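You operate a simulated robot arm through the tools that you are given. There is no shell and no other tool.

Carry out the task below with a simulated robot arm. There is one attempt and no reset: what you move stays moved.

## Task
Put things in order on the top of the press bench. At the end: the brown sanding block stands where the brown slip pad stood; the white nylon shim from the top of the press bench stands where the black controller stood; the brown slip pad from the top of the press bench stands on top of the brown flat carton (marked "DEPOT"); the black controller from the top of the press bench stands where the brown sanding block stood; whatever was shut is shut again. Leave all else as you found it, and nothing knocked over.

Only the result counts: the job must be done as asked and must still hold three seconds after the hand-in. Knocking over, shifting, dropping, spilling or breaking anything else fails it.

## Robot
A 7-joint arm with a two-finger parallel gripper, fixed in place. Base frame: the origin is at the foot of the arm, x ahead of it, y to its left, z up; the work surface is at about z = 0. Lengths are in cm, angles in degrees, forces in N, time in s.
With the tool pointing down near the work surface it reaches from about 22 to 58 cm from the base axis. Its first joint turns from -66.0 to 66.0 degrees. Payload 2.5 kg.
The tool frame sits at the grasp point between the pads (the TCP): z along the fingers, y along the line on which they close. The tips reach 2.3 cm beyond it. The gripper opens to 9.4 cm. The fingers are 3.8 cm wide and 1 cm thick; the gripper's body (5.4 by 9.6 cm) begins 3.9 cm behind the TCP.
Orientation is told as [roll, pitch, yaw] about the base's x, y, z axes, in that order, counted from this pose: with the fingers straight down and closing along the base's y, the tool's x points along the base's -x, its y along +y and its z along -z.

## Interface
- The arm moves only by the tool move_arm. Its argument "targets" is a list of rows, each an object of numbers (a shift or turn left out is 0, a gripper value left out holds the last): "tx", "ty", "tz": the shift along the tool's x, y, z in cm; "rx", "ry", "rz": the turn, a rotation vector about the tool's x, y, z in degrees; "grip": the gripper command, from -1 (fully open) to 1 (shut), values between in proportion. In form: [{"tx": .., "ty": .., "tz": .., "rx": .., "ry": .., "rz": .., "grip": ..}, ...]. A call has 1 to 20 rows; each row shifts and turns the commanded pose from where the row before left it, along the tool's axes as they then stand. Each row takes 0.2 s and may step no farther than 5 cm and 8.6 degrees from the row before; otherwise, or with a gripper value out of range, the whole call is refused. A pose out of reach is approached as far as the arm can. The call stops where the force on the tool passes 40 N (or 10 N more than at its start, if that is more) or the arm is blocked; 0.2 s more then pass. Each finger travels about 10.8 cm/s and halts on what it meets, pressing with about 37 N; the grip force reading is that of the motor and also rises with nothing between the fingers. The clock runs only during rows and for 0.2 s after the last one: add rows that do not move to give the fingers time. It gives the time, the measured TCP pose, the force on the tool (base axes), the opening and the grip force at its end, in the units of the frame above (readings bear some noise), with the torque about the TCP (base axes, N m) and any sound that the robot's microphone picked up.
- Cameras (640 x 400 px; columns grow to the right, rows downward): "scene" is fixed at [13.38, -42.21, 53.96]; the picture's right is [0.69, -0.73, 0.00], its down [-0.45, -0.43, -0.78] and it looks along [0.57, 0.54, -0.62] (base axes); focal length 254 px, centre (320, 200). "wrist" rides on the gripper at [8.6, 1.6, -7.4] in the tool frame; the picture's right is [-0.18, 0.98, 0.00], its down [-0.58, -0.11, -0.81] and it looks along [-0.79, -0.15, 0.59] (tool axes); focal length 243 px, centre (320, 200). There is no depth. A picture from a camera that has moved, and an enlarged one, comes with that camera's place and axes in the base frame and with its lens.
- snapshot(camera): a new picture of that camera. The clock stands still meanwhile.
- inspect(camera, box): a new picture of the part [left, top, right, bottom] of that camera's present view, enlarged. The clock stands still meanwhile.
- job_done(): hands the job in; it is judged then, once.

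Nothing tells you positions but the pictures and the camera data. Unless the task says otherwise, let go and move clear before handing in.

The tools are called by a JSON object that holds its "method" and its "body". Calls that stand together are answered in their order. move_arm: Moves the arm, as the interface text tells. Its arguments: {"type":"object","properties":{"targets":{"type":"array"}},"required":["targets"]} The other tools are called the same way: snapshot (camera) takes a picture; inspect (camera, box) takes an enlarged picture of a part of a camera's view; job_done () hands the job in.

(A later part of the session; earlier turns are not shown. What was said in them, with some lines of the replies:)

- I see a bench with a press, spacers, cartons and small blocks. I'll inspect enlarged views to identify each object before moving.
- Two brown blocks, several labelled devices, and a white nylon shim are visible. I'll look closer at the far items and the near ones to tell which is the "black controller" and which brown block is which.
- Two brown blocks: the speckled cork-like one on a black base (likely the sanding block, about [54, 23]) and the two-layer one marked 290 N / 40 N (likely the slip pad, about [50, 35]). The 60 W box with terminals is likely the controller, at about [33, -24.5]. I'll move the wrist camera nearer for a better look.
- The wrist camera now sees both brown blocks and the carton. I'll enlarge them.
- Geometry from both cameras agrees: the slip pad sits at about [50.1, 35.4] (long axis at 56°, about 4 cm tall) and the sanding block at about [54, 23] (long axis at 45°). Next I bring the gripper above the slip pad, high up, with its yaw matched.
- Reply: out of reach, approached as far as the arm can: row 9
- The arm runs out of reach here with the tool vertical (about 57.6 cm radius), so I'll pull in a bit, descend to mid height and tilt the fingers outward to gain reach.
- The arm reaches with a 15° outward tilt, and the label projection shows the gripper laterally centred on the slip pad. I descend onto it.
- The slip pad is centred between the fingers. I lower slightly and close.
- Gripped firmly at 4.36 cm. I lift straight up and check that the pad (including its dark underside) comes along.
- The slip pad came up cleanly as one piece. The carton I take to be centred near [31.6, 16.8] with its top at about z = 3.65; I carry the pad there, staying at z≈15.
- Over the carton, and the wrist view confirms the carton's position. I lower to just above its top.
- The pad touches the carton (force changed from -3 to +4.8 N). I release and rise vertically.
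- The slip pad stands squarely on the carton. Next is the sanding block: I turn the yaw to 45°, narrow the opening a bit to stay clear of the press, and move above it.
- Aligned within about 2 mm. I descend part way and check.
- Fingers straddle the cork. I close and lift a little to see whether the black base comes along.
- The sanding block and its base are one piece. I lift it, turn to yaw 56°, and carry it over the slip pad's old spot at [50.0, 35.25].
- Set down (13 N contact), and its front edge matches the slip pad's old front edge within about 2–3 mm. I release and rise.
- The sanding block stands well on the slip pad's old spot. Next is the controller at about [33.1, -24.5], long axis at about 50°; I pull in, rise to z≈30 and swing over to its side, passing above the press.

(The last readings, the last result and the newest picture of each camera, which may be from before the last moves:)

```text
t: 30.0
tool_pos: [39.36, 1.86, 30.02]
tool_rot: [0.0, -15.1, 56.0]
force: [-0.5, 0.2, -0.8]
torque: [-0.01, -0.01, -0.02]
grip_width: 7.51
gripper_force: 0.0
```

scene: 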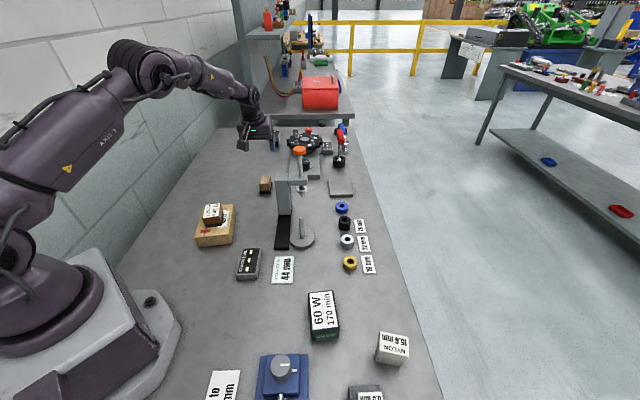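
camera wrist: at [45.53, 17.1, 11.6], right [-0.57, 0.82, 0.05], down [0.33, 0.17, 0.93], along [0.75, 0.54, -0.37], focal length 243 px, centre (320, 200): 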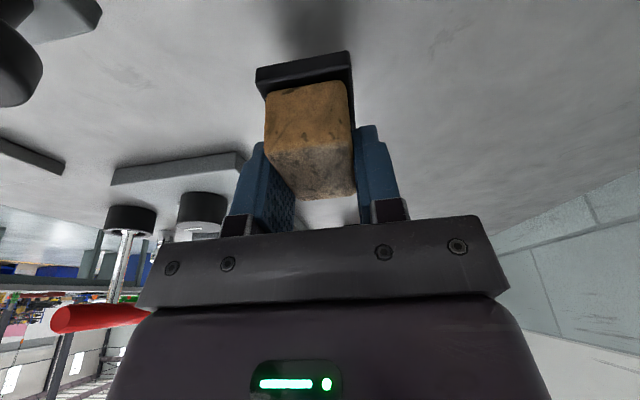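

{"method": "move_arm", "body": {"targets": [{"tx": 4.1, "tz": -1.098, "ty": -1.613, "grip": -1}, {"tx": 4.1, "tz": -1.098, "ty": -1.613}, {"tx": 4.1, "tz": -1.098, "ty": -1.613}, {"tx": 4.1, "tz": -1.098, "ty": -1.613}, {"tx": 4.1, "tz": -1.098, "ty": -1.613}, {"tx": 4.1, "tz": -1.098, "ty": -1.613}, {"rx": 1.55, "rz": 5.795}, {}]}}

{"method": "snapshot", "body": {"camera": "wrist"}}

{"method": "snapshot", "body": {"camera": "scene"}}

```text
t: 31.8
tool_pos: [33.03, -24.62, 29.98]
tool_rot: [0.0, -15.0, 50.0]
force: [-0.3, -0.3, -0.7]
torque: [-0.01, 0.0, 0.01]
grip_width: 9.39
gripper_force: 0.0
```

```text
taken
camera wrist: at [25.35, -31.3, 35.02], right [-0.64, 0.77, 0.05], down [0.31, 0.2, 0.93], along [0.7, 0.61, -0.37], focal length 243 px, centre (320, 200)
```

wrist: 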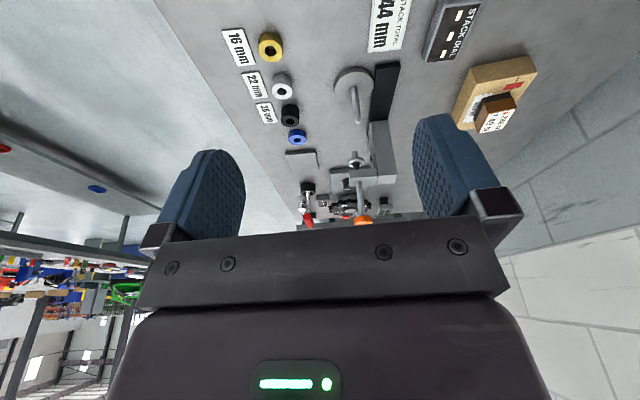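

```text
taken
```

scene: 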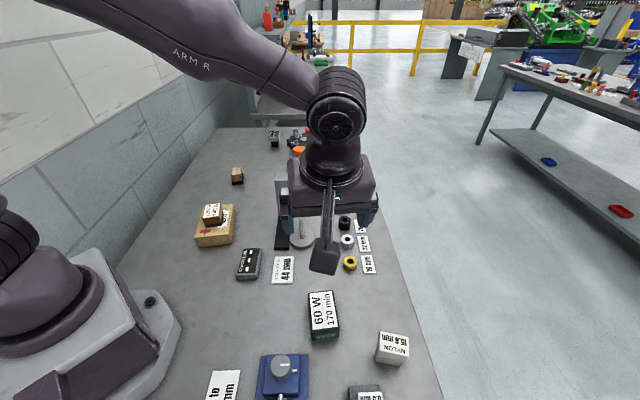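

The pose is fine. I descend to mid height over the controller and recheck alignment.

{"method": "move_arm", "body": {"targets": [{"tx": 1.035, "tz": 3.864}, {"tx": 1.035, "tz": 3.864}, {"tx": 1.035, "tz": 3.864}, {"tx": 1.035, "tz": 3.864}, {}]}}

{"method": "snapshot", "body": {"camera": "wrist"}}

{"method": "snapshot", "body": {"camera": "scene"}}

```text
t: 33.0
tool_pos: [33.12, -24.53, 13.96]
tool_rot: [0.1, -15.0, 50.0]
force: [1.1, 0.5, 0.8]
torque: [0.01, -0.03, 0.02]
grip_width: 9.4
gripper_force: 0.2
```

```text
taken
camera wrist: at [25.37, -31.24, 18.97], right [-0.64, 0.77, 0.05], down [0.31, 0.2, 0.93], along [0.7, 0.61, -0.37], focal length 243 px, centre (320, 200)
```

wrist: 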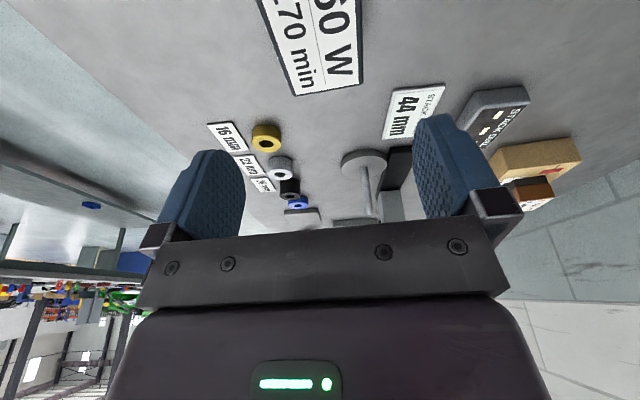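

```text
taken
```

scene: 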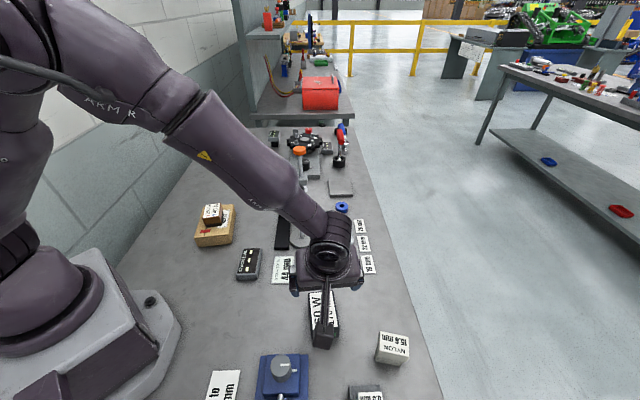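

{"method": "move_arm", "body": {"targets": [{"tx": 1.035, "tz": 3.864, "ty": 0.3}, {"tx": 0.906, "tz": 3.381}, {}, {}]}}

{"method": "snapshot", "body": {"camera": "wrist"}}

{"method": "inspect", "body": {"camera": "scene", "box": [240, 240, 440, 365]}}

```text
t: 34.0
tool_pos: [32.8, -24.46, 6.64]
tool_rot: [0.0, -15.0, 50.0]
force: [-0.4, -1.4, 0.5]
torque: [-0.01, 0.0, 0.0]
grip_width: 9.41
gripper_force: 0.0
```

```text
taken
camera wrist: at [25.06, -31.08, 11.54], right [-0.64, 0.77, 0.05], down [0.31, 0.2, 0.93], along [0.7, 0.61, -0.37], focal length 243 px, centre (320, 200)
```

wrist: 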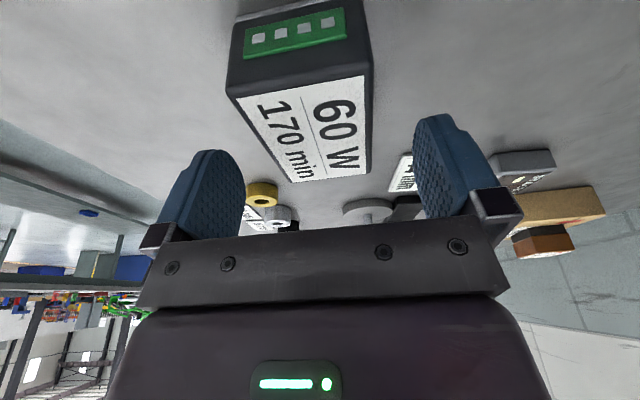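

```text
3.20 times, centred on (340, 302) of scene
camera zoom: at [13.38, -42.21, 53.96], right [0.69, -0.73, 0.0], down [-0.45, -0.43, -0.78], along [0.57, 0.54, -0.62], focal length 812 px, centre (256, -128)
```

zoom: 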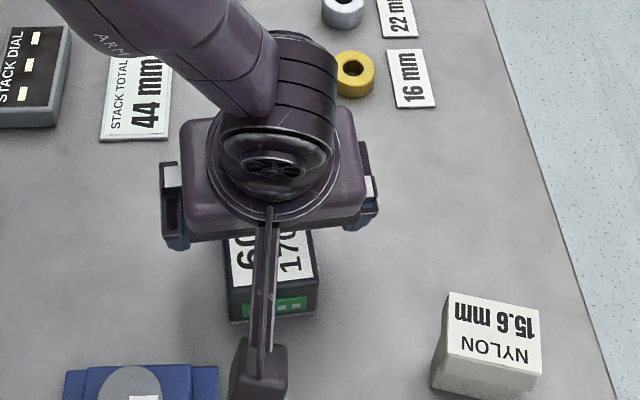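

{"method": "move_arm", "body": {"targets": [{"tx": 0.336, "tz": 1.256, "ty": 0.2}, {"tx": 0.336, "tz": 1.256}, {}, {}]}}

{"method": "snapshot", "body": {"camera": "wrist"}}

{"method": "inspect", "body": {"camera": "scene", "box": [240, 270, 400, 370]}}

```text
t: 35.0
tool_pos: [32.75, -24.27, 3.94]
tool_rot: [0.0, -15.0, 50.1]
force: [-0.3, 0.4, 0.1]
torque: [-0.01, 0.01, -0.02]
grip_width: 9.38
gripper_force: 0.1
```

```text
taken
camera wrist: at [24.96, -30.94, 8.92], right [-0.64, 0.77, 0.05], down [0.31, 0.2, 0.93], along [0.7, 0.61, -0.37], focal length 243 px, centre (320, 200)
```

wrist: 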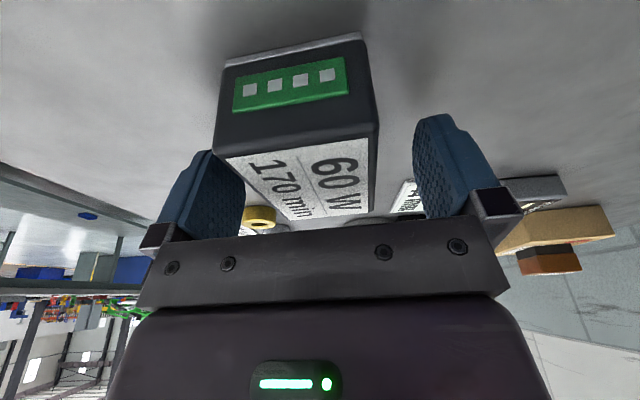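

```text
4.00 times, centred on (320, 320) of scene
camera zoom: at [13.38, -42.21, 53.96], right [0.69, -0.73, 0.0], down [-0.45, -0.43, -0.78], along [0.57, 0.54, -0.62], focal length 1015 px, centre (320, -280)
```

zoom: 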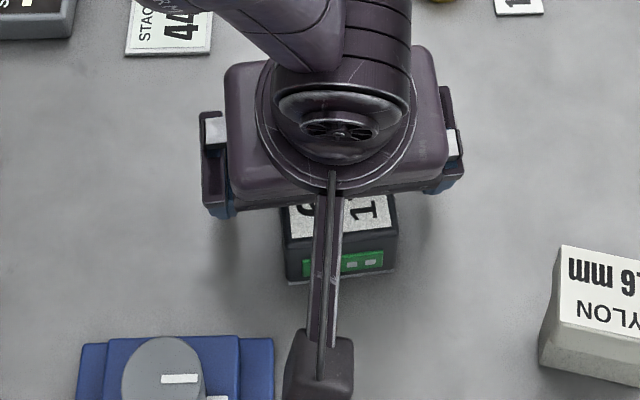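

{"method": "move_arm", "body": {"targets": [{"grip": 1}, {}, {}, {}]}}

{"method": "snapshot", "body": {"camera": "wrist"}}

```text
t: 36.0
tool_pos: [32.73, -24.19, 4.05]
tool_rot: [0.0, -15.0, 50.0]
force: [0.8, -0.9, 1.6]
torque: [-0.27, 0.04, 0.04]
grip_width: 5.57
gripper_force: 37.2
```

```text
taken
camera wrist: at [24.97, -30.96, 8.95], right [-0.64, 0.77, 0.05], down [0.31, 0.2, 0.93], along [0.7, 0.61, -0.37], focal length 243 px, centre (320, 200)
```

wrist: 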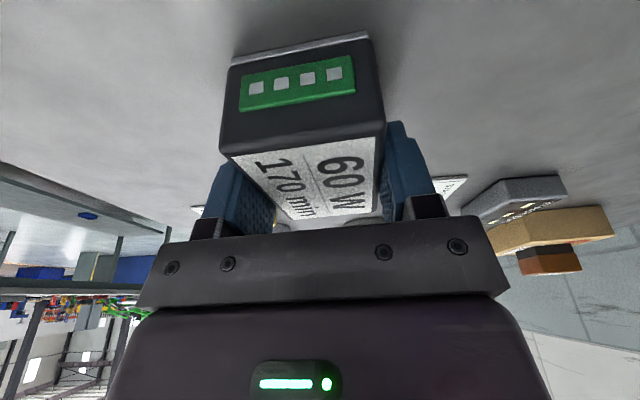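

Gripped at 5.57 cm. I lift and check it holds.

{"method": "move_arm", "body": {"targets": [{"tx": -0.26, "tz": -0.97}, {"tx": -0.52, "tz": -1.93}, {"tx": -1.03, "tz": -3.86}, {"tx": -1.03, "tz": -3.86}, {}]}}

{"method": "snapshot", "body": {"camera": "wrist"}}

{"method": "inspect", "body": {"camera": "scene", "box": [240, 240, 400, 340]}}

```text
t: 37.2
tool_pos: [32.72, -24.24, 14.98]
tool_rot: [0.1, -14.9, 50.1]
force: [-0.4, -0.3, -4.0]
torque: [0.01, 0.04, 0.0]
grip_width: 5.57
gripper_force: 37.2
```

```text
taken
camera wrist: at [24.99, -30.92, 19.98], right [-0.64, 0.77, 0.05], down [0.31, 0.2, 0.93], along [0.7, 0.61, -0.37], focal length 243 px, centre (320, 200)
```

wrist: 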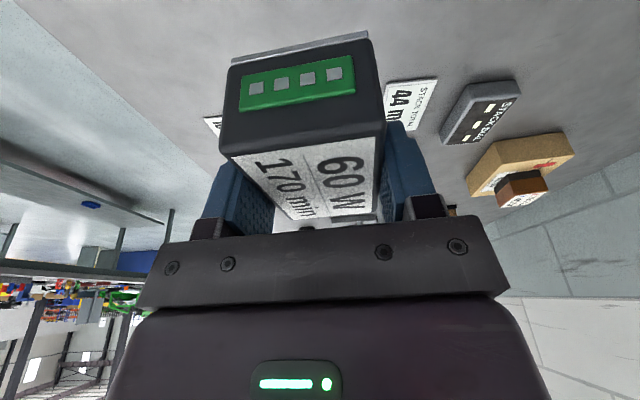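

```text
4.00 times, centred on (320, 290) of scene
camera zoom: at [13.38, -42.21, 53.96], right [0.69, -0.73, 0.0], down [-0.45, -0.43, -0.78], along [0.57, 0.54, -0.62], focal length 1015 px, centre (320, -160)
```

zoom: 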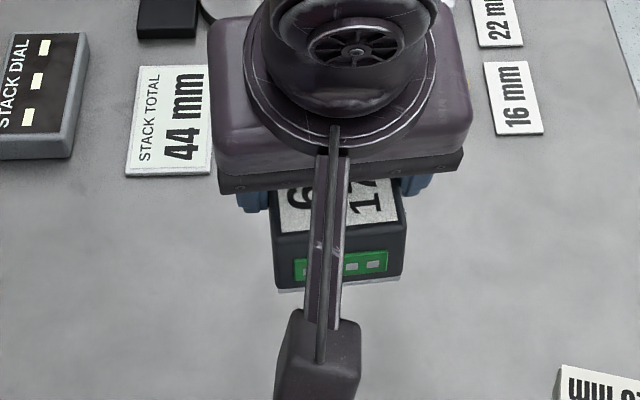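

The controller is held securely. I rise to z≈32 and swing back across toward the sanding block's old spot at [54.05, 22.95].

{"method": "move_arm", "body": {"targets": [{"tx": -1.1, "tz": -4.105}, {"tx": -1.1, "tz": -4.105}, {"tx": -1.1, "tz": -4.105}, {"tx": -1.1, "tz": -4.105}, {"tx": -3.548, "tz": 0.95, "ty": 1.894}, {"tx": -3.548, "tz": 0.95, "ty": 1.894}, {"tx": -3.548, "tz": 0.95, "ty": 1.894}, {"tx": -3.548, "tz": 0.95, "ty": 1.894}, {"tx": -3.548, "tz": 0.95, "ty": 1.894}, {"tx": -3.548, "tz": 0.95, "ty": 1.894}, {"tx": -3.548, "tz": 0.95, "ty": 1.894}, {"tx": -3.548, "tz": 0.95, "ty": 1.894}, {"rx": 1.29, "rz": 4.83}, {}]}}

```text
t: 40.2
tool_pos: [40.16, 8.03, 32.07]
tool_rot: [0.0, -15.0, 44.9]
force: [-0.5, -0.2, -3.6]
torque: [-0.04, 0.01, -0.01]
grip_width: 5.57
gripper_force: 37.2
```

{"method": "move_arm", "body": {"targets": [{"tx": -3.676, "tz": 2.02, "ty": 0.146}, {"tx": -3.676, "tz": 2.02, "ty": 0.146}, {"tx": -3.676, "tz": 2.02, "ty": 0.146}, {"tx": -3.676, "tz": 2.02, "ty": 0.146}, {"tx": -3.676, "tz": 2.02, "ty": 0.146}, {}, {}]}}

{"method": "snapshot", "body": {"camera": "scene"}}

{"method": "snapshot", "body": {"camera": "wrist"}}

```text
t: 41.8
tool_pos: [54.05, 22.89, 26.93]
tool_rot: [0.0, -15.0, 45.0]
force: [-0.4, 0.2, -3.6]
torque: [-0.01, -0.01, 0.02]
grip_width: 5.59
gripper_force: 37.1
```

```text
taken
```

scene: 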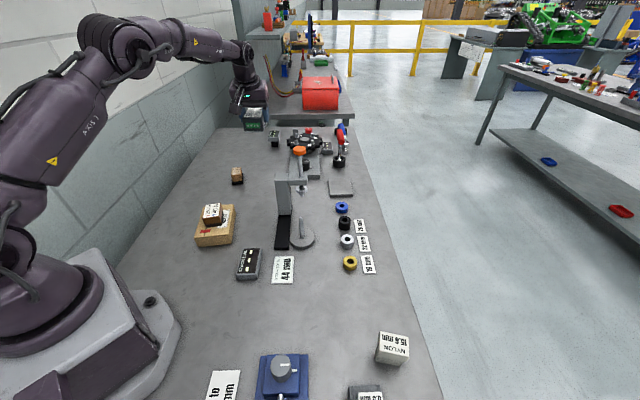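

```text
taken
camera wrist: at [45.68, 16.98, 31.95], right [-0.57, 0.82, 0.05], down [0.33, 0.17, 0.93], along [0.75, 0.54, -0.37], focal length 243 px, centre (320, 200)
```

wrist: 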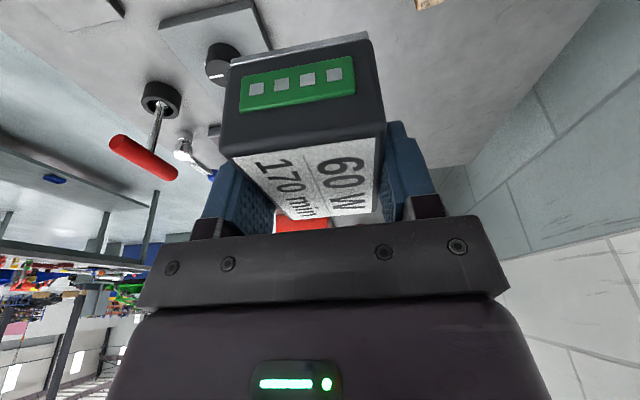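

{"method": "move_arm", "body": {"targets": [{"tx": 1.087, "tz": 4.057}, {"tx": 1.087, "tz": 4.057}, {"tx": 1.087, "tz": 4.057}, {"tx": 1.087, "tz": 4.057}, {"tx": 0.906, "tz": 3.381}, {}, {}]}}

{"method": "inspect", "body": {"camera": "scene", "box": [210, 130, 330, 205]}}

{"method": "snapshot", "body": {"camera": "wrist"}}

```text
t: 43.4
tool_pos: [53.96, 23.02, 6.68]
tool_rot: [0.0, -14.9, 45.0]
force: [-0.9, 0.8, -2.8]
torque: [0.02, 0.0, 0.0]
grip_width: 5.6
gripper_force: 36.8
```

```text
5.33 times, centred on (270, 168) of scene
camera zoom: at [13.38, -42.21, 53.96], right [0.69, -0.73, 0.0], down [-0.45, -0.43, -0.78], along [0.57, 0.54, -0.62], focal length 1353 px, centre (587, 373)
```

zoom: 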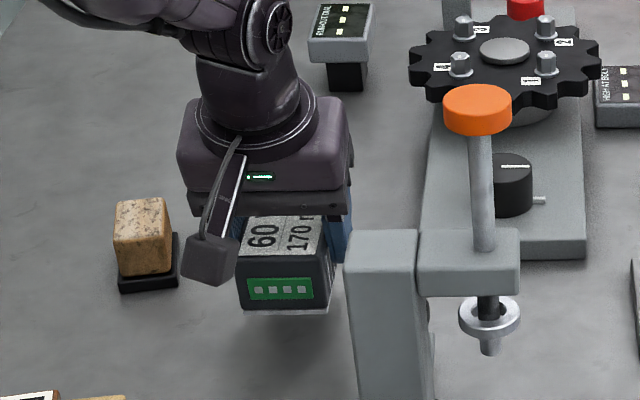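

```text
taken
camera wrist: at [45.6, 17.07, 11.52], right [-0.57, 0.82, 0.05], down [0.33, 0.17, 0.93], along [0.75, 0.55, -0.37], focal length 243 px, centre (320, 200)
```

wrist: 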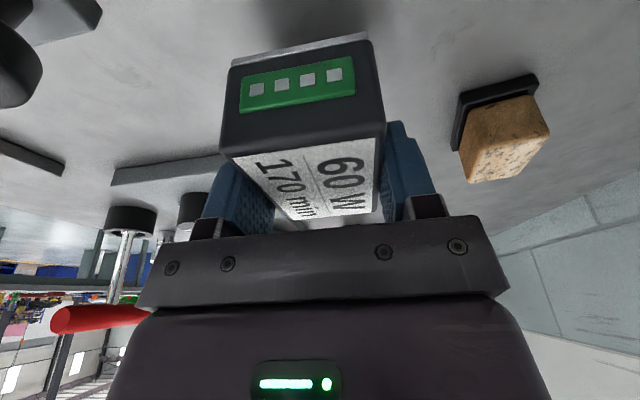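

{"method": "move_arm", "body": {"targets": [{"tx": 0.26, "tz": 0.966}, {"tx": 0.26, "tz": 0.966}, {"tx": 0.052, "tz": 0.193}, {}, {}]}}

```text
t: 44.6
tool_pos: [53.91, 23.02, 4.41]
tool_rot: [0.0, -15.0, 45.0]
force: [0.3, -0.5, -3.0]
torque: [0.03, 0.0, 0.03]
grip_width: 5.58
gripper_force: 37.4
```

{"method": "move_arm", "body": {"targets": [{"tx": 0.052, "tz": 0.193}, {"tx": 0.039, "tz": 0.145}, {}, {}]}}

{"method": "inspect", "body": {"camera": "scene", "box": [210, 140, 310, 202]}}

```text
t: 45.6
tool_pos: [53.83, 23.0, 4.13]
tool_rot: [0.0, -14.9, 45.0]
force: [0.6, 0.5, -3.1]
torque: [0.03, -0.02, 0.01]
grip_width: 5.58
gripper_force: 36.8
```

```text
6.40 times, centred on (260, 171) of scene
camera zoom: at [13.38, -42.21, 53.96], right [0.69, -0.73, 0.0], down [-0.45, -0.43, -0.78], along [0.57, 0.54, -0.62], focal length 1624 px, centre (704, 386)
```

zoom: 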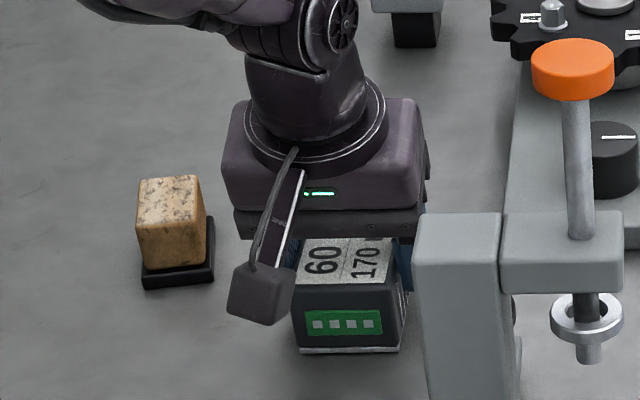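

{"method": "move_arm", "body": {"targets": [{"tx": 0.026, "tz": 0.097}, {"tx": 0.026, "tz": 0.097}, {}, {}]}}

```text
t: 46.6
tool_pos: [53.94, 22.96, 4.02]
tool_rot: [0.0, -15.1, 45.0]
force: [-2.9, -1.6, 10.4]
torque: [-0.57, 0.47, -0.07]
grip_width: 5.56
gripper_force: 36.4
```

The controller is down (10 N contact). I release and rise.

{"method": "move_arm", "body": {"targets": [{"grip": -0.35}, {"grip": -0.8}, {}, {"tx": -0.52, "tz": -1.93}, {"tx": -1.03, "tz": -3.86}, {"tx": -1.03, "tz": -3.86}, {"tx": -1.03, "tz": -3.86}, {}]}}

{"method": "inspect", "body": {"camera": "scene", "box": [210, 130, 330, 205]}}

{"method": "inspect", "body": {"camera": "scene", "box": [350, 310, 430, 360]}}

```text
t: 48.4
tool_pos: [53.98, 23.1, 18.06]
tool_rot: [-0.1, -15.0, 45.0]
force: [0.5, -0.3, -0.2]
torque: [0.0, 0.03, -0.03]
grip_width: 8.46
gripper_force: 0.1
```

```text
5.33 times, centred on (270, 168) of scene
camera zoom: at [13.38, -42.21, 53.96], right [0.69, -0.73, 0.0], down [-0.45, -0.43, -0.78], along [0.57, 0.54, -0.62], focal length 1353 px, centre (587, 373)
```

zoom: 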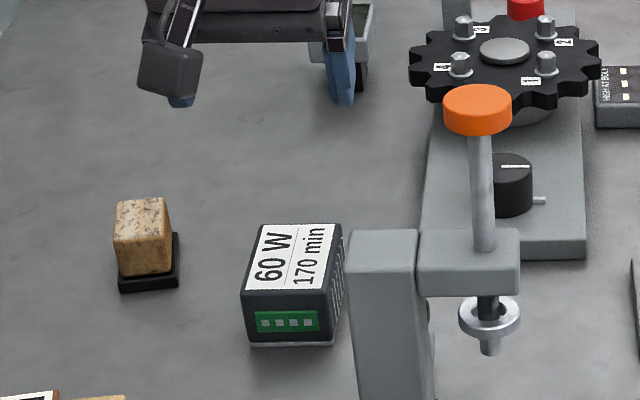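

```text
8.00 times, centred on (390, 335) of scene
camera zoom: at [13.38, -42.21, 53.96], right [0.69, -0.73, 0.0], down [-0.45, -0.43, -0.78], along [0.57, 0.54, -0.62], focal length 2030 px, centre (-240, -880)
```

zoom: 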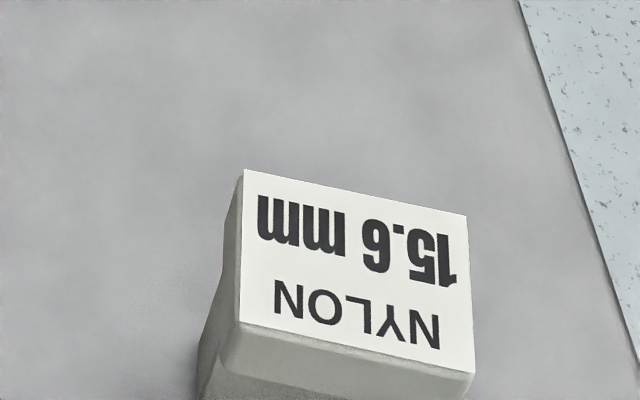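

The controller stands where the sanding block stood. The shim turns out to be T-shaped: a narrow 15.6 mm stem with a wider labelled head, about 7 cm tall at about [36.1, -38.5]; it is tippy, so I'll use a vertical tool. First I retreat along the same safe path and level the tool.

{"method": "move_arm", "body": {"targets": [{"tx": -1.035, "tz": -3.864}, {"tx": -1.035, "tz": -3.864}, {"tx": 3.605, "tz": -2.0}, {"tx": 3.605, "tz": -2.0}, {"tx": 3.605, "tz": -2.0}, {"tx": 3.605, "tz": -2.0}, {"tx": 3.605, "tz": -2.0}, {"ry": 7.5}, {"ry": 7.5}, {}]}}

{"method": "snapshot", "body": {"camera": "scene"}}

```text
t: 50.6
tool_pos: [39.74, 8.73, 30.94]
tool_rot: [0.0, 0.1, 45.0]
force: [0.1, -0.5, 0.0]
torque: [-0.03, 0.02, 0.0]
grip_width: 8.47
gripper_force: 0.1
```

```text
taken
```

scene: 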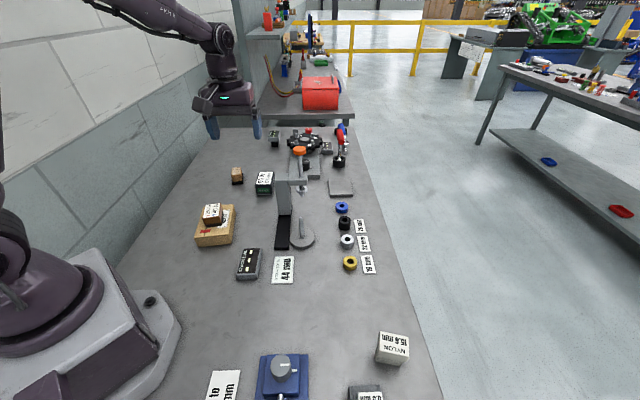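

{"method": "move_arm", "body": {"targets": [{"rz": 8.2}, {"rz": 8.2}, {"rz": 8.2}, {"rz": 8.2}, {"rz": 8.2}, {"rz": 8.2}, {"rz": 8.2}, {"rz": 8.2}, {"rz": 8.2}, {"rz": 8.2}, {"rz": 8}, {}]}}

{"method": "move_arm", "body": {"targets": [{"tx": -2.04, "ty": -3.89, "grip": -1}, {"tx": -2.04, "ty": -3.89}, {"tx": -2.04, "ty": -3.89}, {"tx": -2.04, "ty": -3.89}, {"tx": -2.04, "ty": -3.89}, {"tx": -2.04, "ty": -3.89}, {"tx": -2.04, "ty": -3.89}, {"tx": -2.04, "ty": -3.89}, {"tx": -2.04, "ty": -3.89}, {}]}}

{"method": "snapshot", "body": {"camera": "wrist"}}

```text
t: 53.2
tool_pos: [39.83, 8.86, 30.83]
tool_rot: [0.0, 0.1, -45.1]
force: [-0.3, -0.1, 0.3]
torque: [0.01, -0.02, -0.03]
grip_width: 8.48
gripper_force: 0.1
```

```text
t: 55.4
tool_pos: [28.14, -29.01, 30.91]
tool_rot: [0.0, 0.1, -45.0]
force: [0.2, -0.2, 1.2]
torque: [0.03, -0.03, -0.01]
grip_width: 9.42
gripper_force: 0.1
```

```text
taken
camera wrist: at [23.18, -21.61, 38.36], right [0.82, 0.57, 0.0], down [0.33, -0.49, 0.81], along [0.46, -0.66, -0.59], focal length 243 px, centre (320, 200)
```

wrist: 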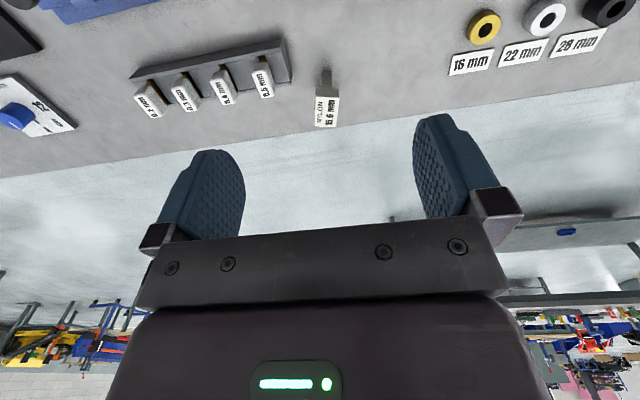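

{"method": "inspect", "body": {"camera": "wrist", "box": [270, 50, 390, 138]}}

{"method": "inspect", "body": {"camera": "wrist", "box": [0, 0, 320, 180]}}

{"method": "inspect", "body": {"camera": "scene", "box": [340, 300, 440, 400]}}

```text
4.55 times, centred on (330, 94) of wrist
camera zoom: at [23.18, -21.61, 38.36], right [0.82, 0.57, 0.0], down [0.33, -0.49, 0.81], along [0.46, -0.66, -0.59], focal length 1103 px, centre (274, 682)
```

zoom: 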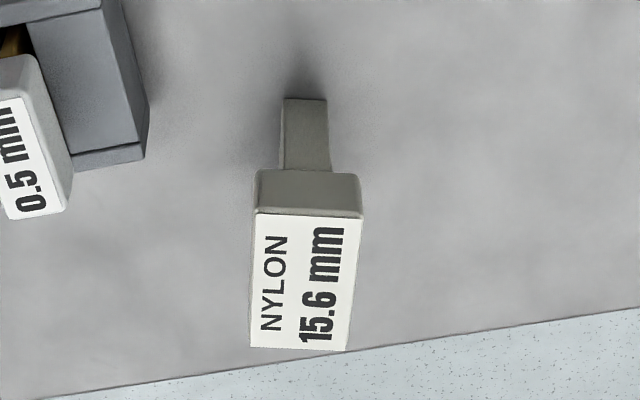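

```text
2.00 times, centred on (160, 90) of wrist
camera zoom: at [23.18, -21.61, 38.36], right [0.82, 0.57, 0.0], down [0.33, -0.49, 0.81], along [0.46, -0.66, -0.59], focal length 485 px, centre (640, 420)
```

zoom: 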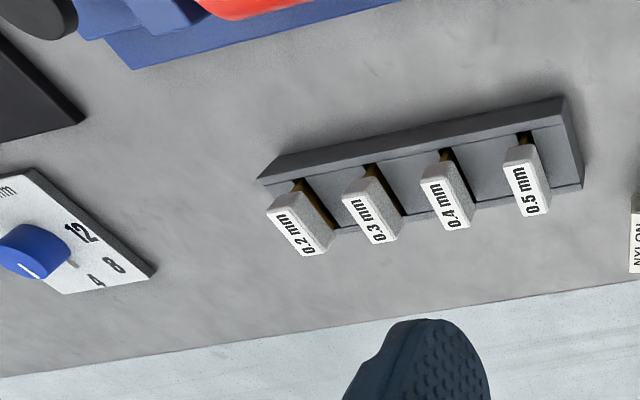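

```text
4.00 times, centred on (390, 350) of scene
camera zoom: at [13.38, -42.21, 53.96], right [0.69, -0.73, 0.0], down [-0.45, -0.43, -0.78], along [0.57, 0.54, -0.62], focal length 1015 px, centre (40, -400)
```

zoom: 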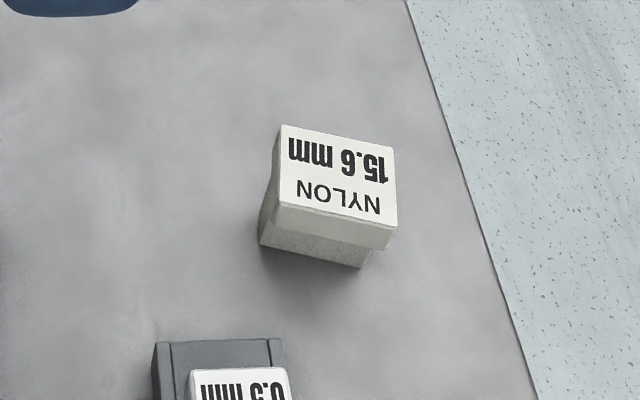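

The shim: stem about 1.5 × 4.8 cm, head about 3.4 × 5.0 cm between z≈5 and 6.9, centred at [36.03, -38.54]; the rack with the other shims ends at about [30.7, -40]. I'll use a 6 cm opening and a vertical tool with yaw -57.3° to grip the head, keeping clear of the rack.

{"method": "move_arm", "body": {"targets": [{"rz": 6.15, "grip": -0.28}, {"rz": 6.15}, {"tx": -4.09, "ty": 0.497}, {"tx": -4.09, "ty": 0.497}, {"tx": -4.09, "ty": 0.497}, {"tz": 4.2}, {"tz": 4.2}, {"tz": 4.2}, {}]}}

{"method": "snapshot", "body": {"camera": "wrist"}}

{"method": "snapshot", "body": {"camera": "scene"}}

```text
t: 57.4
tool_pos: [35.97, -38.51, 18.36]
tool_rot: [0.0, 0.0, -57.3]
force: [0.7, 1.2, 0.6]
torque: [0.0, -0.03, -0.02]
grip_width: 6.03
gripper_force: 0.0
```

```text
taken
camera wrist: at [32.78, -30.13, 25.72], right [0.93, 0.38, 0.0], down [0.22, -0.55, 0.81], along [0.3, -0.75, -0.59], focal length 243 px, centre (320, 200)
```

wrist: 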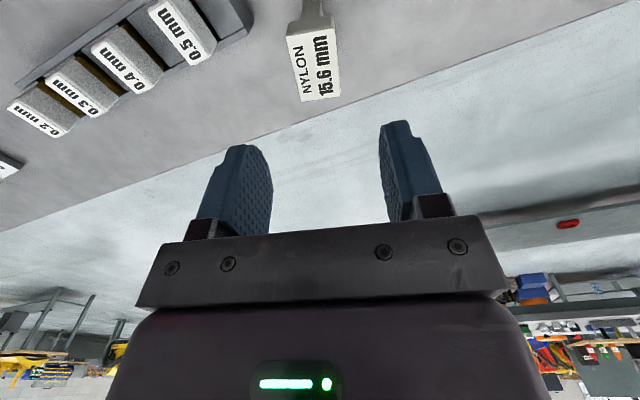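

```text
taken
```

scene: 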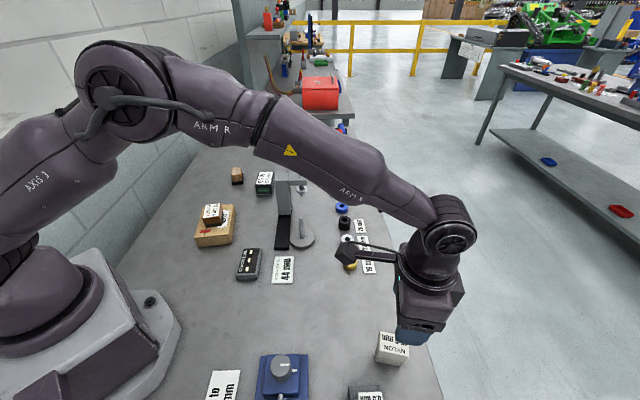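

{"method": "move_arm", "body": {"targets": [{"tz": 4.4}, {"tz": 4.3}, {}, {}]}}

{"method": "snapshot", "body": {"camera": "wrist"}}

{"method": "inspect", "body": {"camera": "scene", "box": [340, 300, 440, 400]}}

```text
t: 58.4
tool_pos: [36.02, -38.42, 9.56]
tool_rot: [0.0, 0.0, -57.4]
force: [0.7, 0.2, -0.6]
torque: [0.0, -0.01, 0.0]
grip_width: 6.01
gripper_force: 0.1
```

```text
taken
camera wrist: at [32.74, -30.17, 17.05], right [0.93, 0.38, 0.0], down [0.22, -0.55, 0.81], along [0.3, -0.75, -0.59], focal length 243 px, centre (320, 200)
```

wrist: 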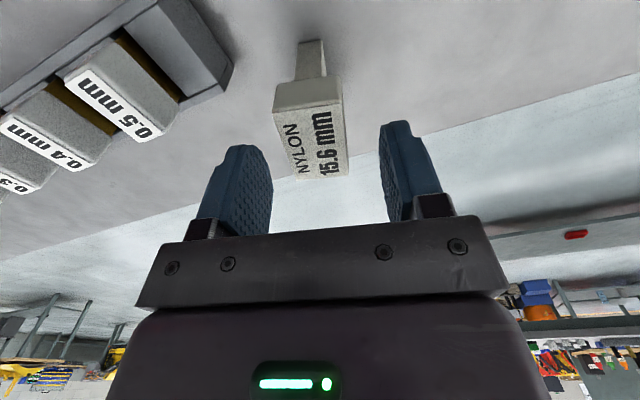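

```text
4.00 times, centred on (390, 350) of scene
camera zoom: at [13.38, -42.21, 53.96], right [0.69, -0.73, 0.0], down [-0.45, -0.43, -0.78], along [0.57, 0.54, -0.62], focal length 1015 px, centre (40, -400)
```

zoom: 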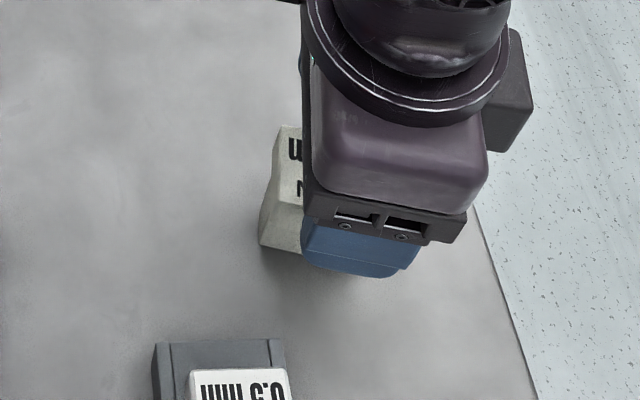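

Lateral offset is about 1 mm. I lower so the pads sit at the head's mid height.

{"method": "move_arm", "body": {"targets": [{"tz": 1.85, "ty": -0.1}, {"tz": 1.8}, {}, {}]}}

{"method": "snapshot", "body": {"camera": "wrist"}}

{"method": "inspect", "body": {"camera": "scene", "box": [340, 300, 440, 400]}}

```text
t: 59.4
tool_pos: [35.79, -38.51, 5.92]
tool_rot: [0.0, 0.0, -57.3]
force: [-1.1, -0.7, -0.5]
torque: [0.0, 0.0, -0.01]
grip_width: 6.03
gripper_force: 0.0
```

```text
taken
camera wrist: at [32.66, -30.21, 13.34], right [0.93, 0.38, 0.0], down [0.22, -0.55, 0.81], along [0.3, -0.75, -0.59], focal length 243 px, centre (320, 200)
```

wrist: 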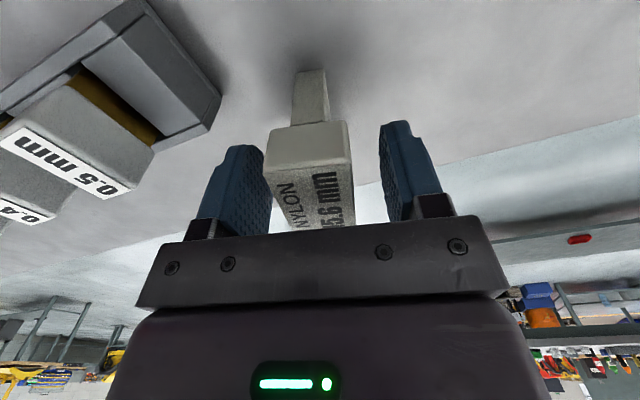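

```text
4.00 times, centred on (390, 350) of scene
camera zoom: at [13.38, -42.21, 53.96], right [0.69, -0.73, 0.0], down [-0.45, -0.43, -0.78], along [0.57, 0.54, -0.62], focal length 1015 px, centre (40, -400)
```

zoom: 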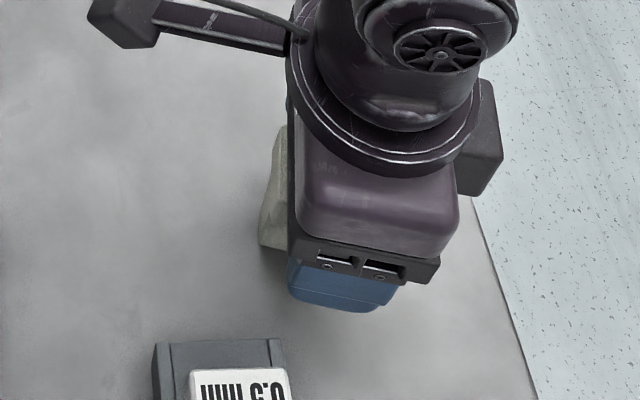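

Centred within a millimetre. I close gently in stages so as not to tip it.

{"method": "move_arm", "body": {"targets": [{"grip": 0.0}, {"grip": 0.1}, {"grip": 0.17}, {"grip": 0.22}, {"grip": 0.26}, {"grip": 0.3}, {"grip": 0.4}, {"grip": 1}, {}, {}]}}

{"method": "snapshot", "body": {"camera": "wrist"}}

```text
t: 61.6
tool_pos: [35.94, -38.49, 5.88]
tool_rot: [0.0, 0.1, -57.3]
force: [-0.6, -0.5, 0.6]
torque: [-0.02, 0.01, 0.01]
grip_width: 3.37
gripper_force: 36.9
```

```text
taken
camera wrist: at [32.66, -30.21, 13.35], right [0.93, 0.38, 0.0], down [0.22, -0.55, 0.81], along [0.3, -0.75, -0.59], focal length 243 px, centre (320, 200)
```

wrist: 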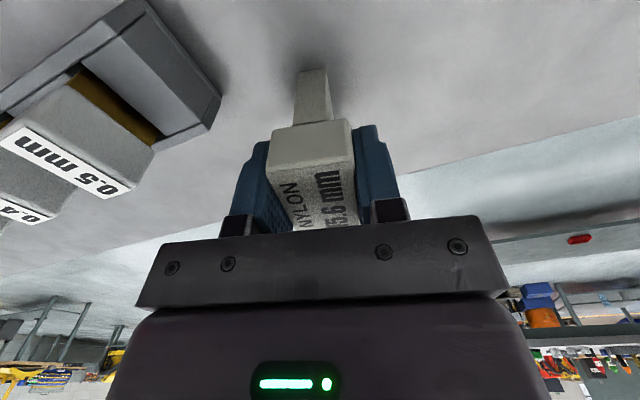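

Held at 3.37 cm, upright. I lift straight up and carry it to the controller's old spot at [33.0, -24.4].

{"method": "move_arm", "body": {"targets": [{"tz": -1}, {"tz": -3}, {"tz": -4}, {"tz": -4}, {"tx": 4.477, "ty": 1.723}, {"tx": 4.477, "ty": 1.723}, {"tx": 4.477, "ty": 1.723}, {}, {}]}}

{"method": "snapshot", "body": {"camera": "scene"}}

{"method": "snapshot", "body": {"camera": "wrist"}}

```text
t: 63.6
tool_pos: [33.04, -24.37, 18.11]
tool_rot: [0.1, 0.0, -57.3]
force: [-0.1, 0.3, -1.1]
torque: [0.01, 0.02, -0.01]
grip_width: 3.34
gripper_force: 37.1
```

```text
taken
```

scene: 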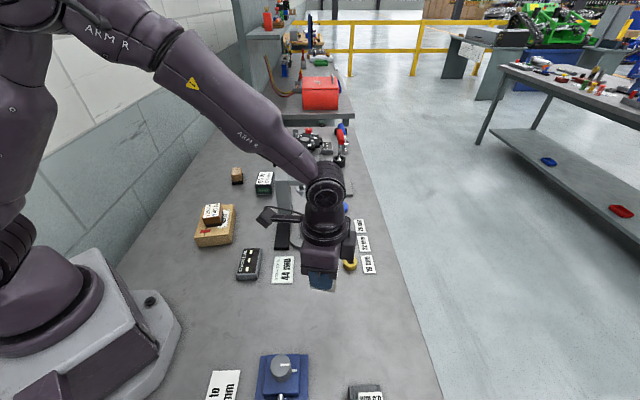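

```text
taken
camera wrist: at [29.75, -16.04, 25.49], right [0.93, 0.38, 0.0], down [0.22, -0.55, 0.81], along [0.3, -0.75, -0.59], focal length 243 px, centre (320, 200)
```

wrist: 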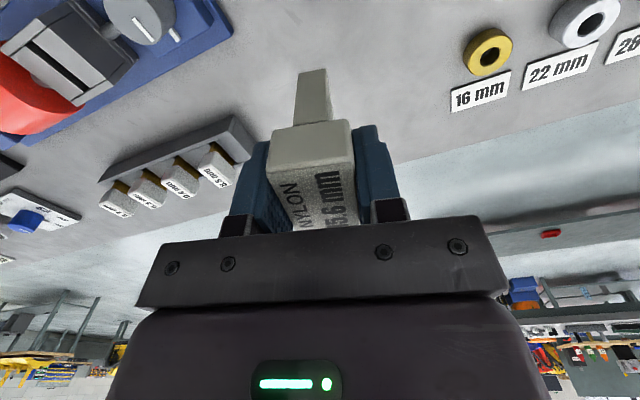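

{"method": "move_arm", "body": {"targets": [{"tz": 3.9}, {"tz": 3.9}, {"tz": 3.4}, {}, {}]}}

{"method": "inspect", "body": {"camera": "scene", "box": [250, 250, 410, 350]}}

```text
t: 64.8
tool_pos: [33.13, -24.3, 6.78]
tool_rot: [0.1, 0.0, -57.3]
force: [-0.8, -0.5, -0.5]
torque: [0.01, 0.02, 0.01]
grip_width: 3.34
gripper_force: 37.7
```

```text
4.00 times, centred on (330, 300) of scene
camera zoom: at [13.38, -42.21, 53.96], right [0.69, -0.73, 0.0], down [-0.45, -0.43, -0.78], along [0.57, 0.54, -0.62], focal length 1015 px, centre (280, -200)
```

zoom: 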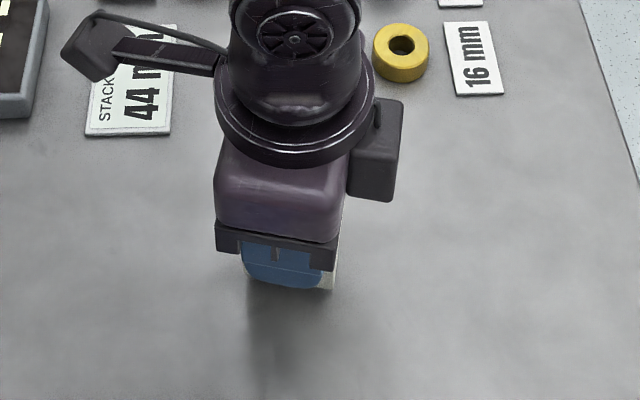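

{"method": "move_arm", "body": {"targets": [{"tz": 0.4}, {"tz": 0.25}, {}, {}]}}

```text
t: 65.8
tool_pos: [32.94, -24.33, 5.98]
tool_rot: [0.0, -0.1, -57.3]
force: [0.0, 0.5, -0.7]
torque: [0.03, -0.03, 0.0]
grip_width: 3.34
gripper_force: 37.0
```

{"method": "move_arm", "body": {"targets": [{"tz": 0.1}, {}, {}]}}

```text
t: 66.6
tool_pos: [32.91, -24.27, 6.07]
tool_rot: [0.0, 0.1, -57.3]
force: [-0.4, -0.1, -0.5]
torque: [-0.03, 0.01, -0.02]
grip_width: 3.35
gripper_force: 37.3
```

{"method": "move_arm", "body": {"targets": [{"tz": 0.1}, {}, {}]}}

```text
t: 67.4
tool_pos: [32.86, -24.32, 5.79]
tool_rot: [0.0, 0.0, -57.3]
force: [-0.5, 0.3, 1.0]
torque: [-0.03, 0.04, -0.01]
grip_width: 3.32
gripper_force: 37.2
```

{"method": "move_arm", "body": {"targets": [{"tz": 0.06}, {}, {}]}}

{"method": "snapshot", "body": {"camera": "wrist"}}

```text
t: 68.2
tool_pos: [32.98, -24.27, 5.77]
tool_rot: [0.1, 0.0, -57.3]
force: [-4.1, 2.6, 18.2]
torque: [0.22, 0.25, 0.02]
grip_width: 3.37
gripper_force: 37.3
```

```text
taken
camera wrist: at [29.72, -16.04, 13.34], right [0.93, 0.38, 0.0], down [0.22, -0.55, 0.81], along [0.3, -0.75, -0.59], focal length 243 px, centre (320, 200)
```

wrist: 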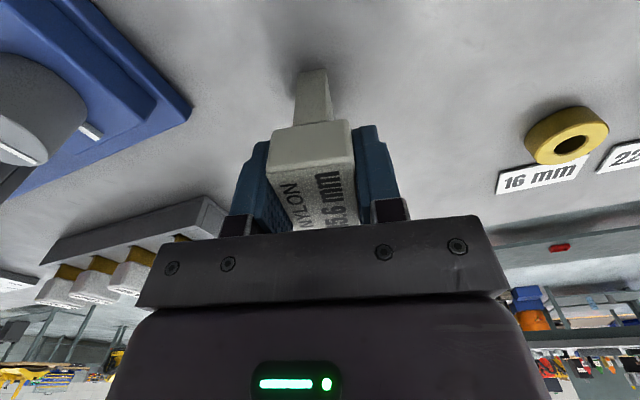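

Contact made. I relieve the pressure slightly, open gently in stages, and rise straight up.

{"method": "move_arm", "body": {"targets": [{"tz": -0.05}, {}, {"grip": 0.24}, {"grip": 0.18}, {"grip": 0.1}, {"grip": -0.1}, {"grip": -0.28}, {}, {}]}}

{"method": "snapshot", "body": {"camera": "wrist"}}

```text
t: 70.2
tool_pos: [32.89, -24.38, 5.87]
tool_rot: [0.0, 0.0, -57.4]
force: [-0.8, 0.3, -0.5]
torque: [-0.02, 0.02, -0.04]
grip_width: 6.0
gripper_force: 0.0
```

```text
taken
camera wrist: at [29.7, -16.04, 13.33], right [0.93, 0.38, 0.0], down [0.22, -0.55, 0.81], along [0.3, -0.75, -0.59], focal length 243 px, centre (320, 200)
```

wrist: 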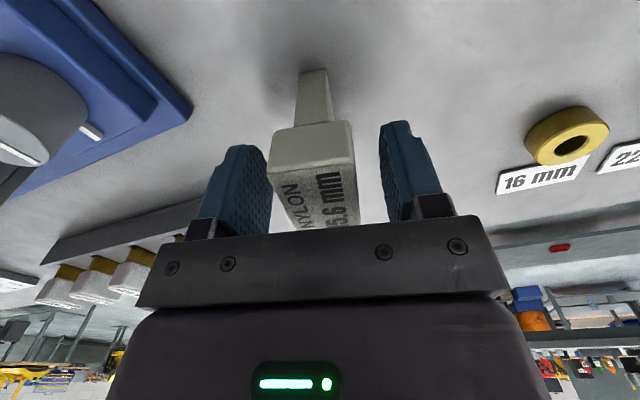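

The shim stands upright, free of the fingers. I rise vertically and move clear.

{"method": "move_arm", "body": {"targets": [{"tz": -1.5}, {"tz": -3}, {"tz": -4.5}, {"tz": -4.5}, {"tz": -4.5}, {"tz": -4.5}, {"tx": 4}, {"tx": 4}, {"tx": 2}, {}]}}

{"method": "snapshot", "body": {"camera": "scene"}}

{"method": "snapshot", "body": {"camera": "wrist"}}

```text
t: 72.4
tool_pos: [27.53, -15.95, 28.35]
tool_rot: [0.0, 0.0, -57.4]
force: [0.9, -0.1, 0.4]
torque: [0.04, -0.06, 0.02]
grip_width: 6.0
gripper_force: 0.1
```

```text
taken
```

scene: 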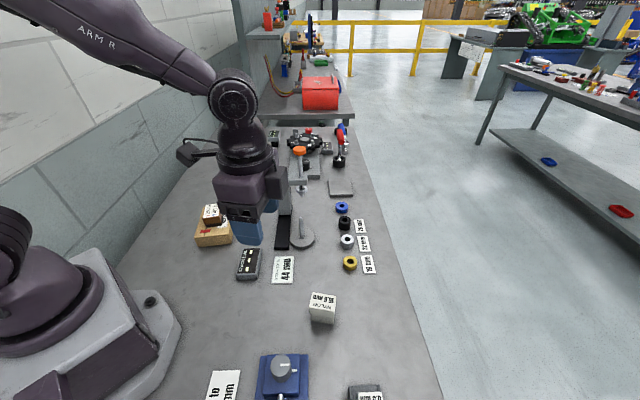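

```text
taken
camera wrist: at [24.22, -7.64, 35.83], right [0.93, 0.38, 0.0], down [0.22, -0.55, 0.81], along [0.3, -0.75, -0.59], focal length 243 px, centre (320, 200)
```

wrist: 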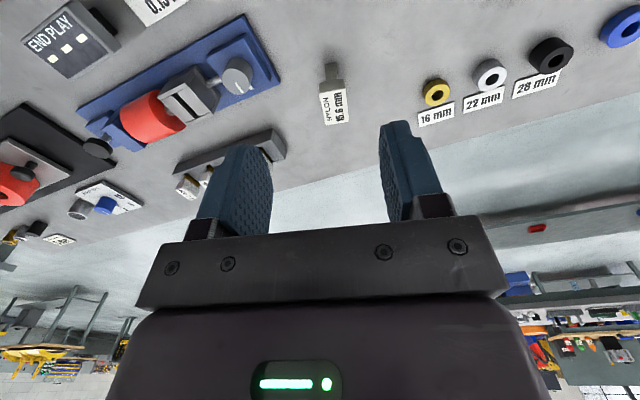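

All four pieces look placed. I'll inspect each result closely and also look at the unseen near end of the bench to be sure I identified the right objects.

{"method": "inspect", "body": {"camera": "scene", "box": [280, 260, 400, 335]}}

{"method": "inspect", "body": {"camera": "wrist", "box": [0, 0, 320, 250]}}

{"method": "move_arm", "body": {"targets": [{"tx": -2, "ty": -4}, {"tx": -2, "ty": -4}, {"rz": 8}, {"rz": 8}, {"rz": 8}, {}]}}

{"method": "snapshot", "body": {"camera": "wrist"}}

{"method": "snapshot", "body": {"camera": "scene"}}

```text
5.33 times, centred on (340, 298) of scene
camera zoom: at [13.38, -42.21, 53.96], right [0.69, -0.73, 0.0], down [-0.45, -0.43, -0.78], along [0.57, 0.54, -0.62], focal length 1353 px, centre (213, -320)
```

zoom: 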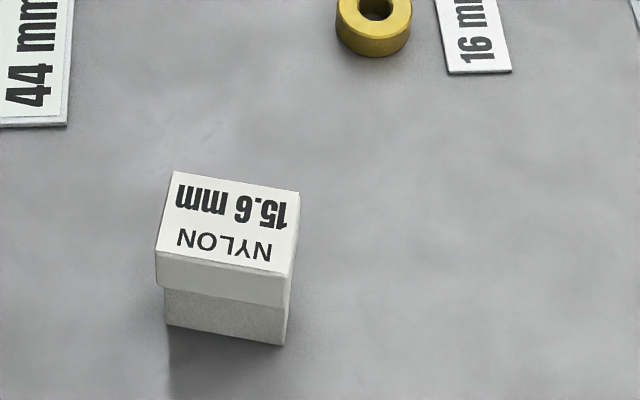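

```text
1.60 times, centred on (160, 125) of wrist
camera zoom: at [24.22, -7.64, 35.83], right [0.93, 0.38, 0.0], down [0.22, -0.55, 0.81], along [0.3, -0.75, -0.59], focal length 388 px, centre (576, 320)
```

zoom: 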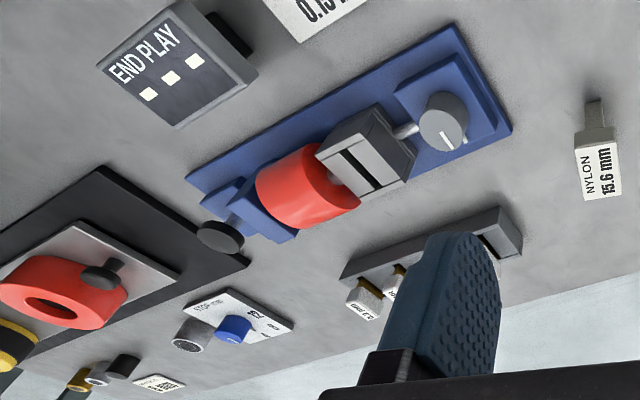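

```text
t: 73.8
tool_pos: [22.95, -23.72, 28.28]
tool_rot: [0.0, 0.0, -81.5]
force: [0.5, 0.1, -0.3]
torque: [-0.03, 0.0, 0.0]
grip_width: 6.02
gripper_force: 0.0
```

```text
taken
camera wrist: at [23.29, -14.73, 35.82], right [1.0, -0.03, 0.0], down [-0.02, -0.59, 0.81], along [-0.03, -0.81, -0.59], focal length 243 px, centre (320, 200)
```

wrist: 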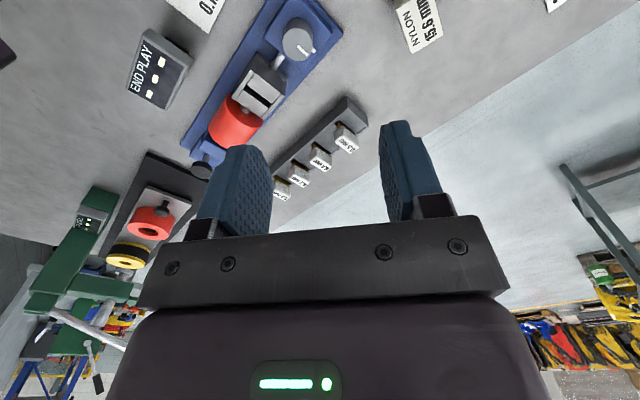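

```text
taken
```

scene: 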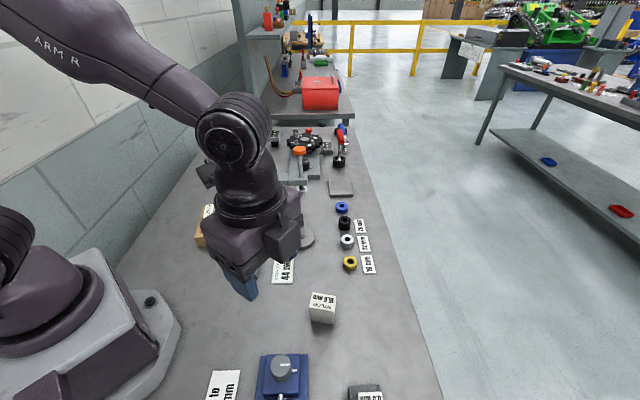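

The near end holds only fixtures, so the identifications stand; the shim's centre measures about [33.2, -24.35], on target. A last check of the far pieces before handing in.

{"method": "inspect", "body": {"camera": "scene", "box": [210, 130, 350, 218]}}

{"method": "move_arm", "body": {"targets": [{"rz": -8}, {"rz": -8}, {"rz": -8}, {"ty": 4}, {"ty": 4}, {"ty": 4, "tz": -1}, {"ty": 4, "tz": -1}, {}]}}

{"method": "snapshot", "body": {"camera": "scene"}}

```text
4.55 times, centred on (280, 174) of scene
camera zoom: at [13.38, -42.21, 53.96], right [0.69, -0.73, 0.0], down [-0.45, -0.43, -0.78], along [0.57, 0.54, -0.62], focal length 1153 px, centre (502, 318)
```

zoom: 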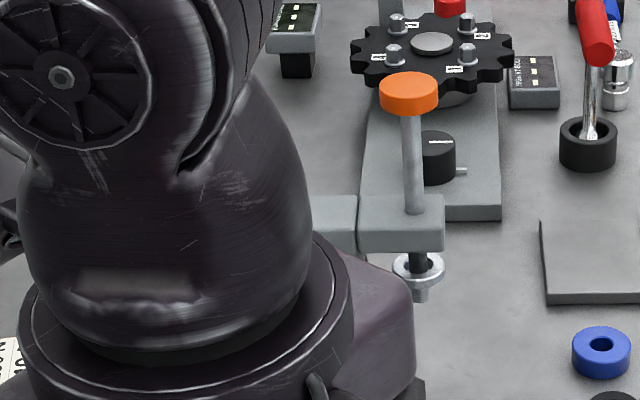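

```text
t: 75.6
tool_pos: [36.58, -15.1, 30.37]
tool_rot: [0.0, -0.1, -57.3]
force: [0.0, 0.0, 0.7]
torque: [0.0, -0.02, 0.02]
grip_width: 6.04
gripper_force: 0.0
```

```text
taken
```

scene: 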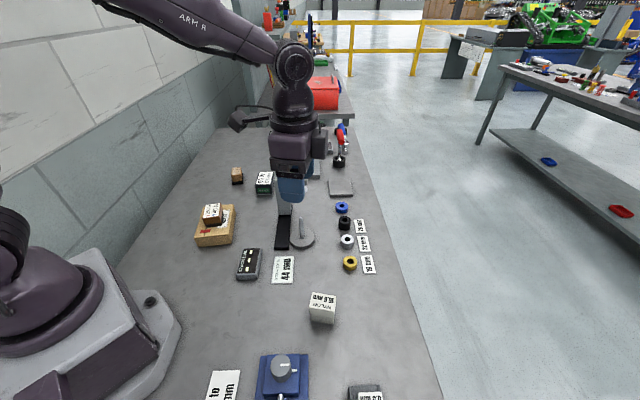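

{"method": "inspect", "body": {"camera": "scene", "box": [180, 155, 300, 255]}}

```text
4.00 times, centred on (240, 205) of scene
camera zoom: at [13.38, -42.21, 53.96], right [0.69, -0.73, 0.0], down [-0.45, -0.43, -0.78], along [0.57, 0.54, -0.62], focal length 1015 px, centre (640, 180)
```

zoom: 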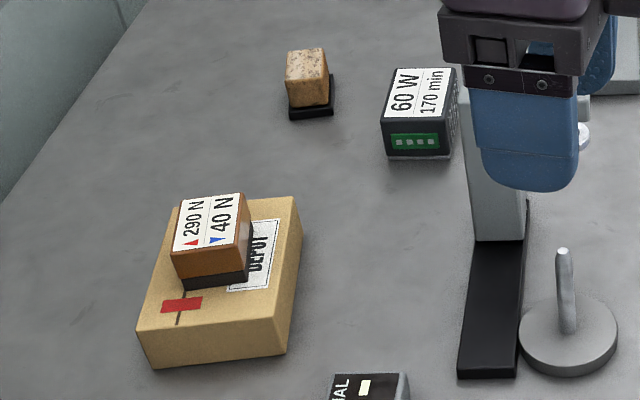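

All four pieces stand upright on their places. The slip pad is on the DEPOT carton (which hasn't moved), the sanding block is on the slip pad's old spot, the controller is on the sanding block's, and the shim is on the controller's. The gripper is empty and clear, nothing had been opened, so I hand in.

{"method": "job_done", "body": {}}

```text
The job is handed in.
```

I rearranged all four pieces and handed the job in. No verdict came back, so this is what I saw in the last pictures.

| Piece | Now stands | How close |
|---|---|---|
| Brown slip pad (marked 290 N / 40 N) | on top of the "DEPOT" carton, near its middle | carton did not move |
| Brown sanding block (speckled, on a black base) | where the slip pad stood | about 2–3 mm |
| Black controller (the 60 W, 170 min box) | where the sanding block stood | about 1–2 mm |
| White nylon shim (15.6 mm) | where the controller stood | about 2 mm |

- **Identification:** only the shim and the carton carry a label that matches the task. I picked the slip pad, sanding block and controller by how they look. I looked over the rest of the bench and saw no better match.
- **Bench:** all four pieces stand upright. I opened nothing, so nothing needed shutting. In the final views I saw nothing else knocked over or shifted.
- **Arm:** the gripper is empty and clear of the pieces.
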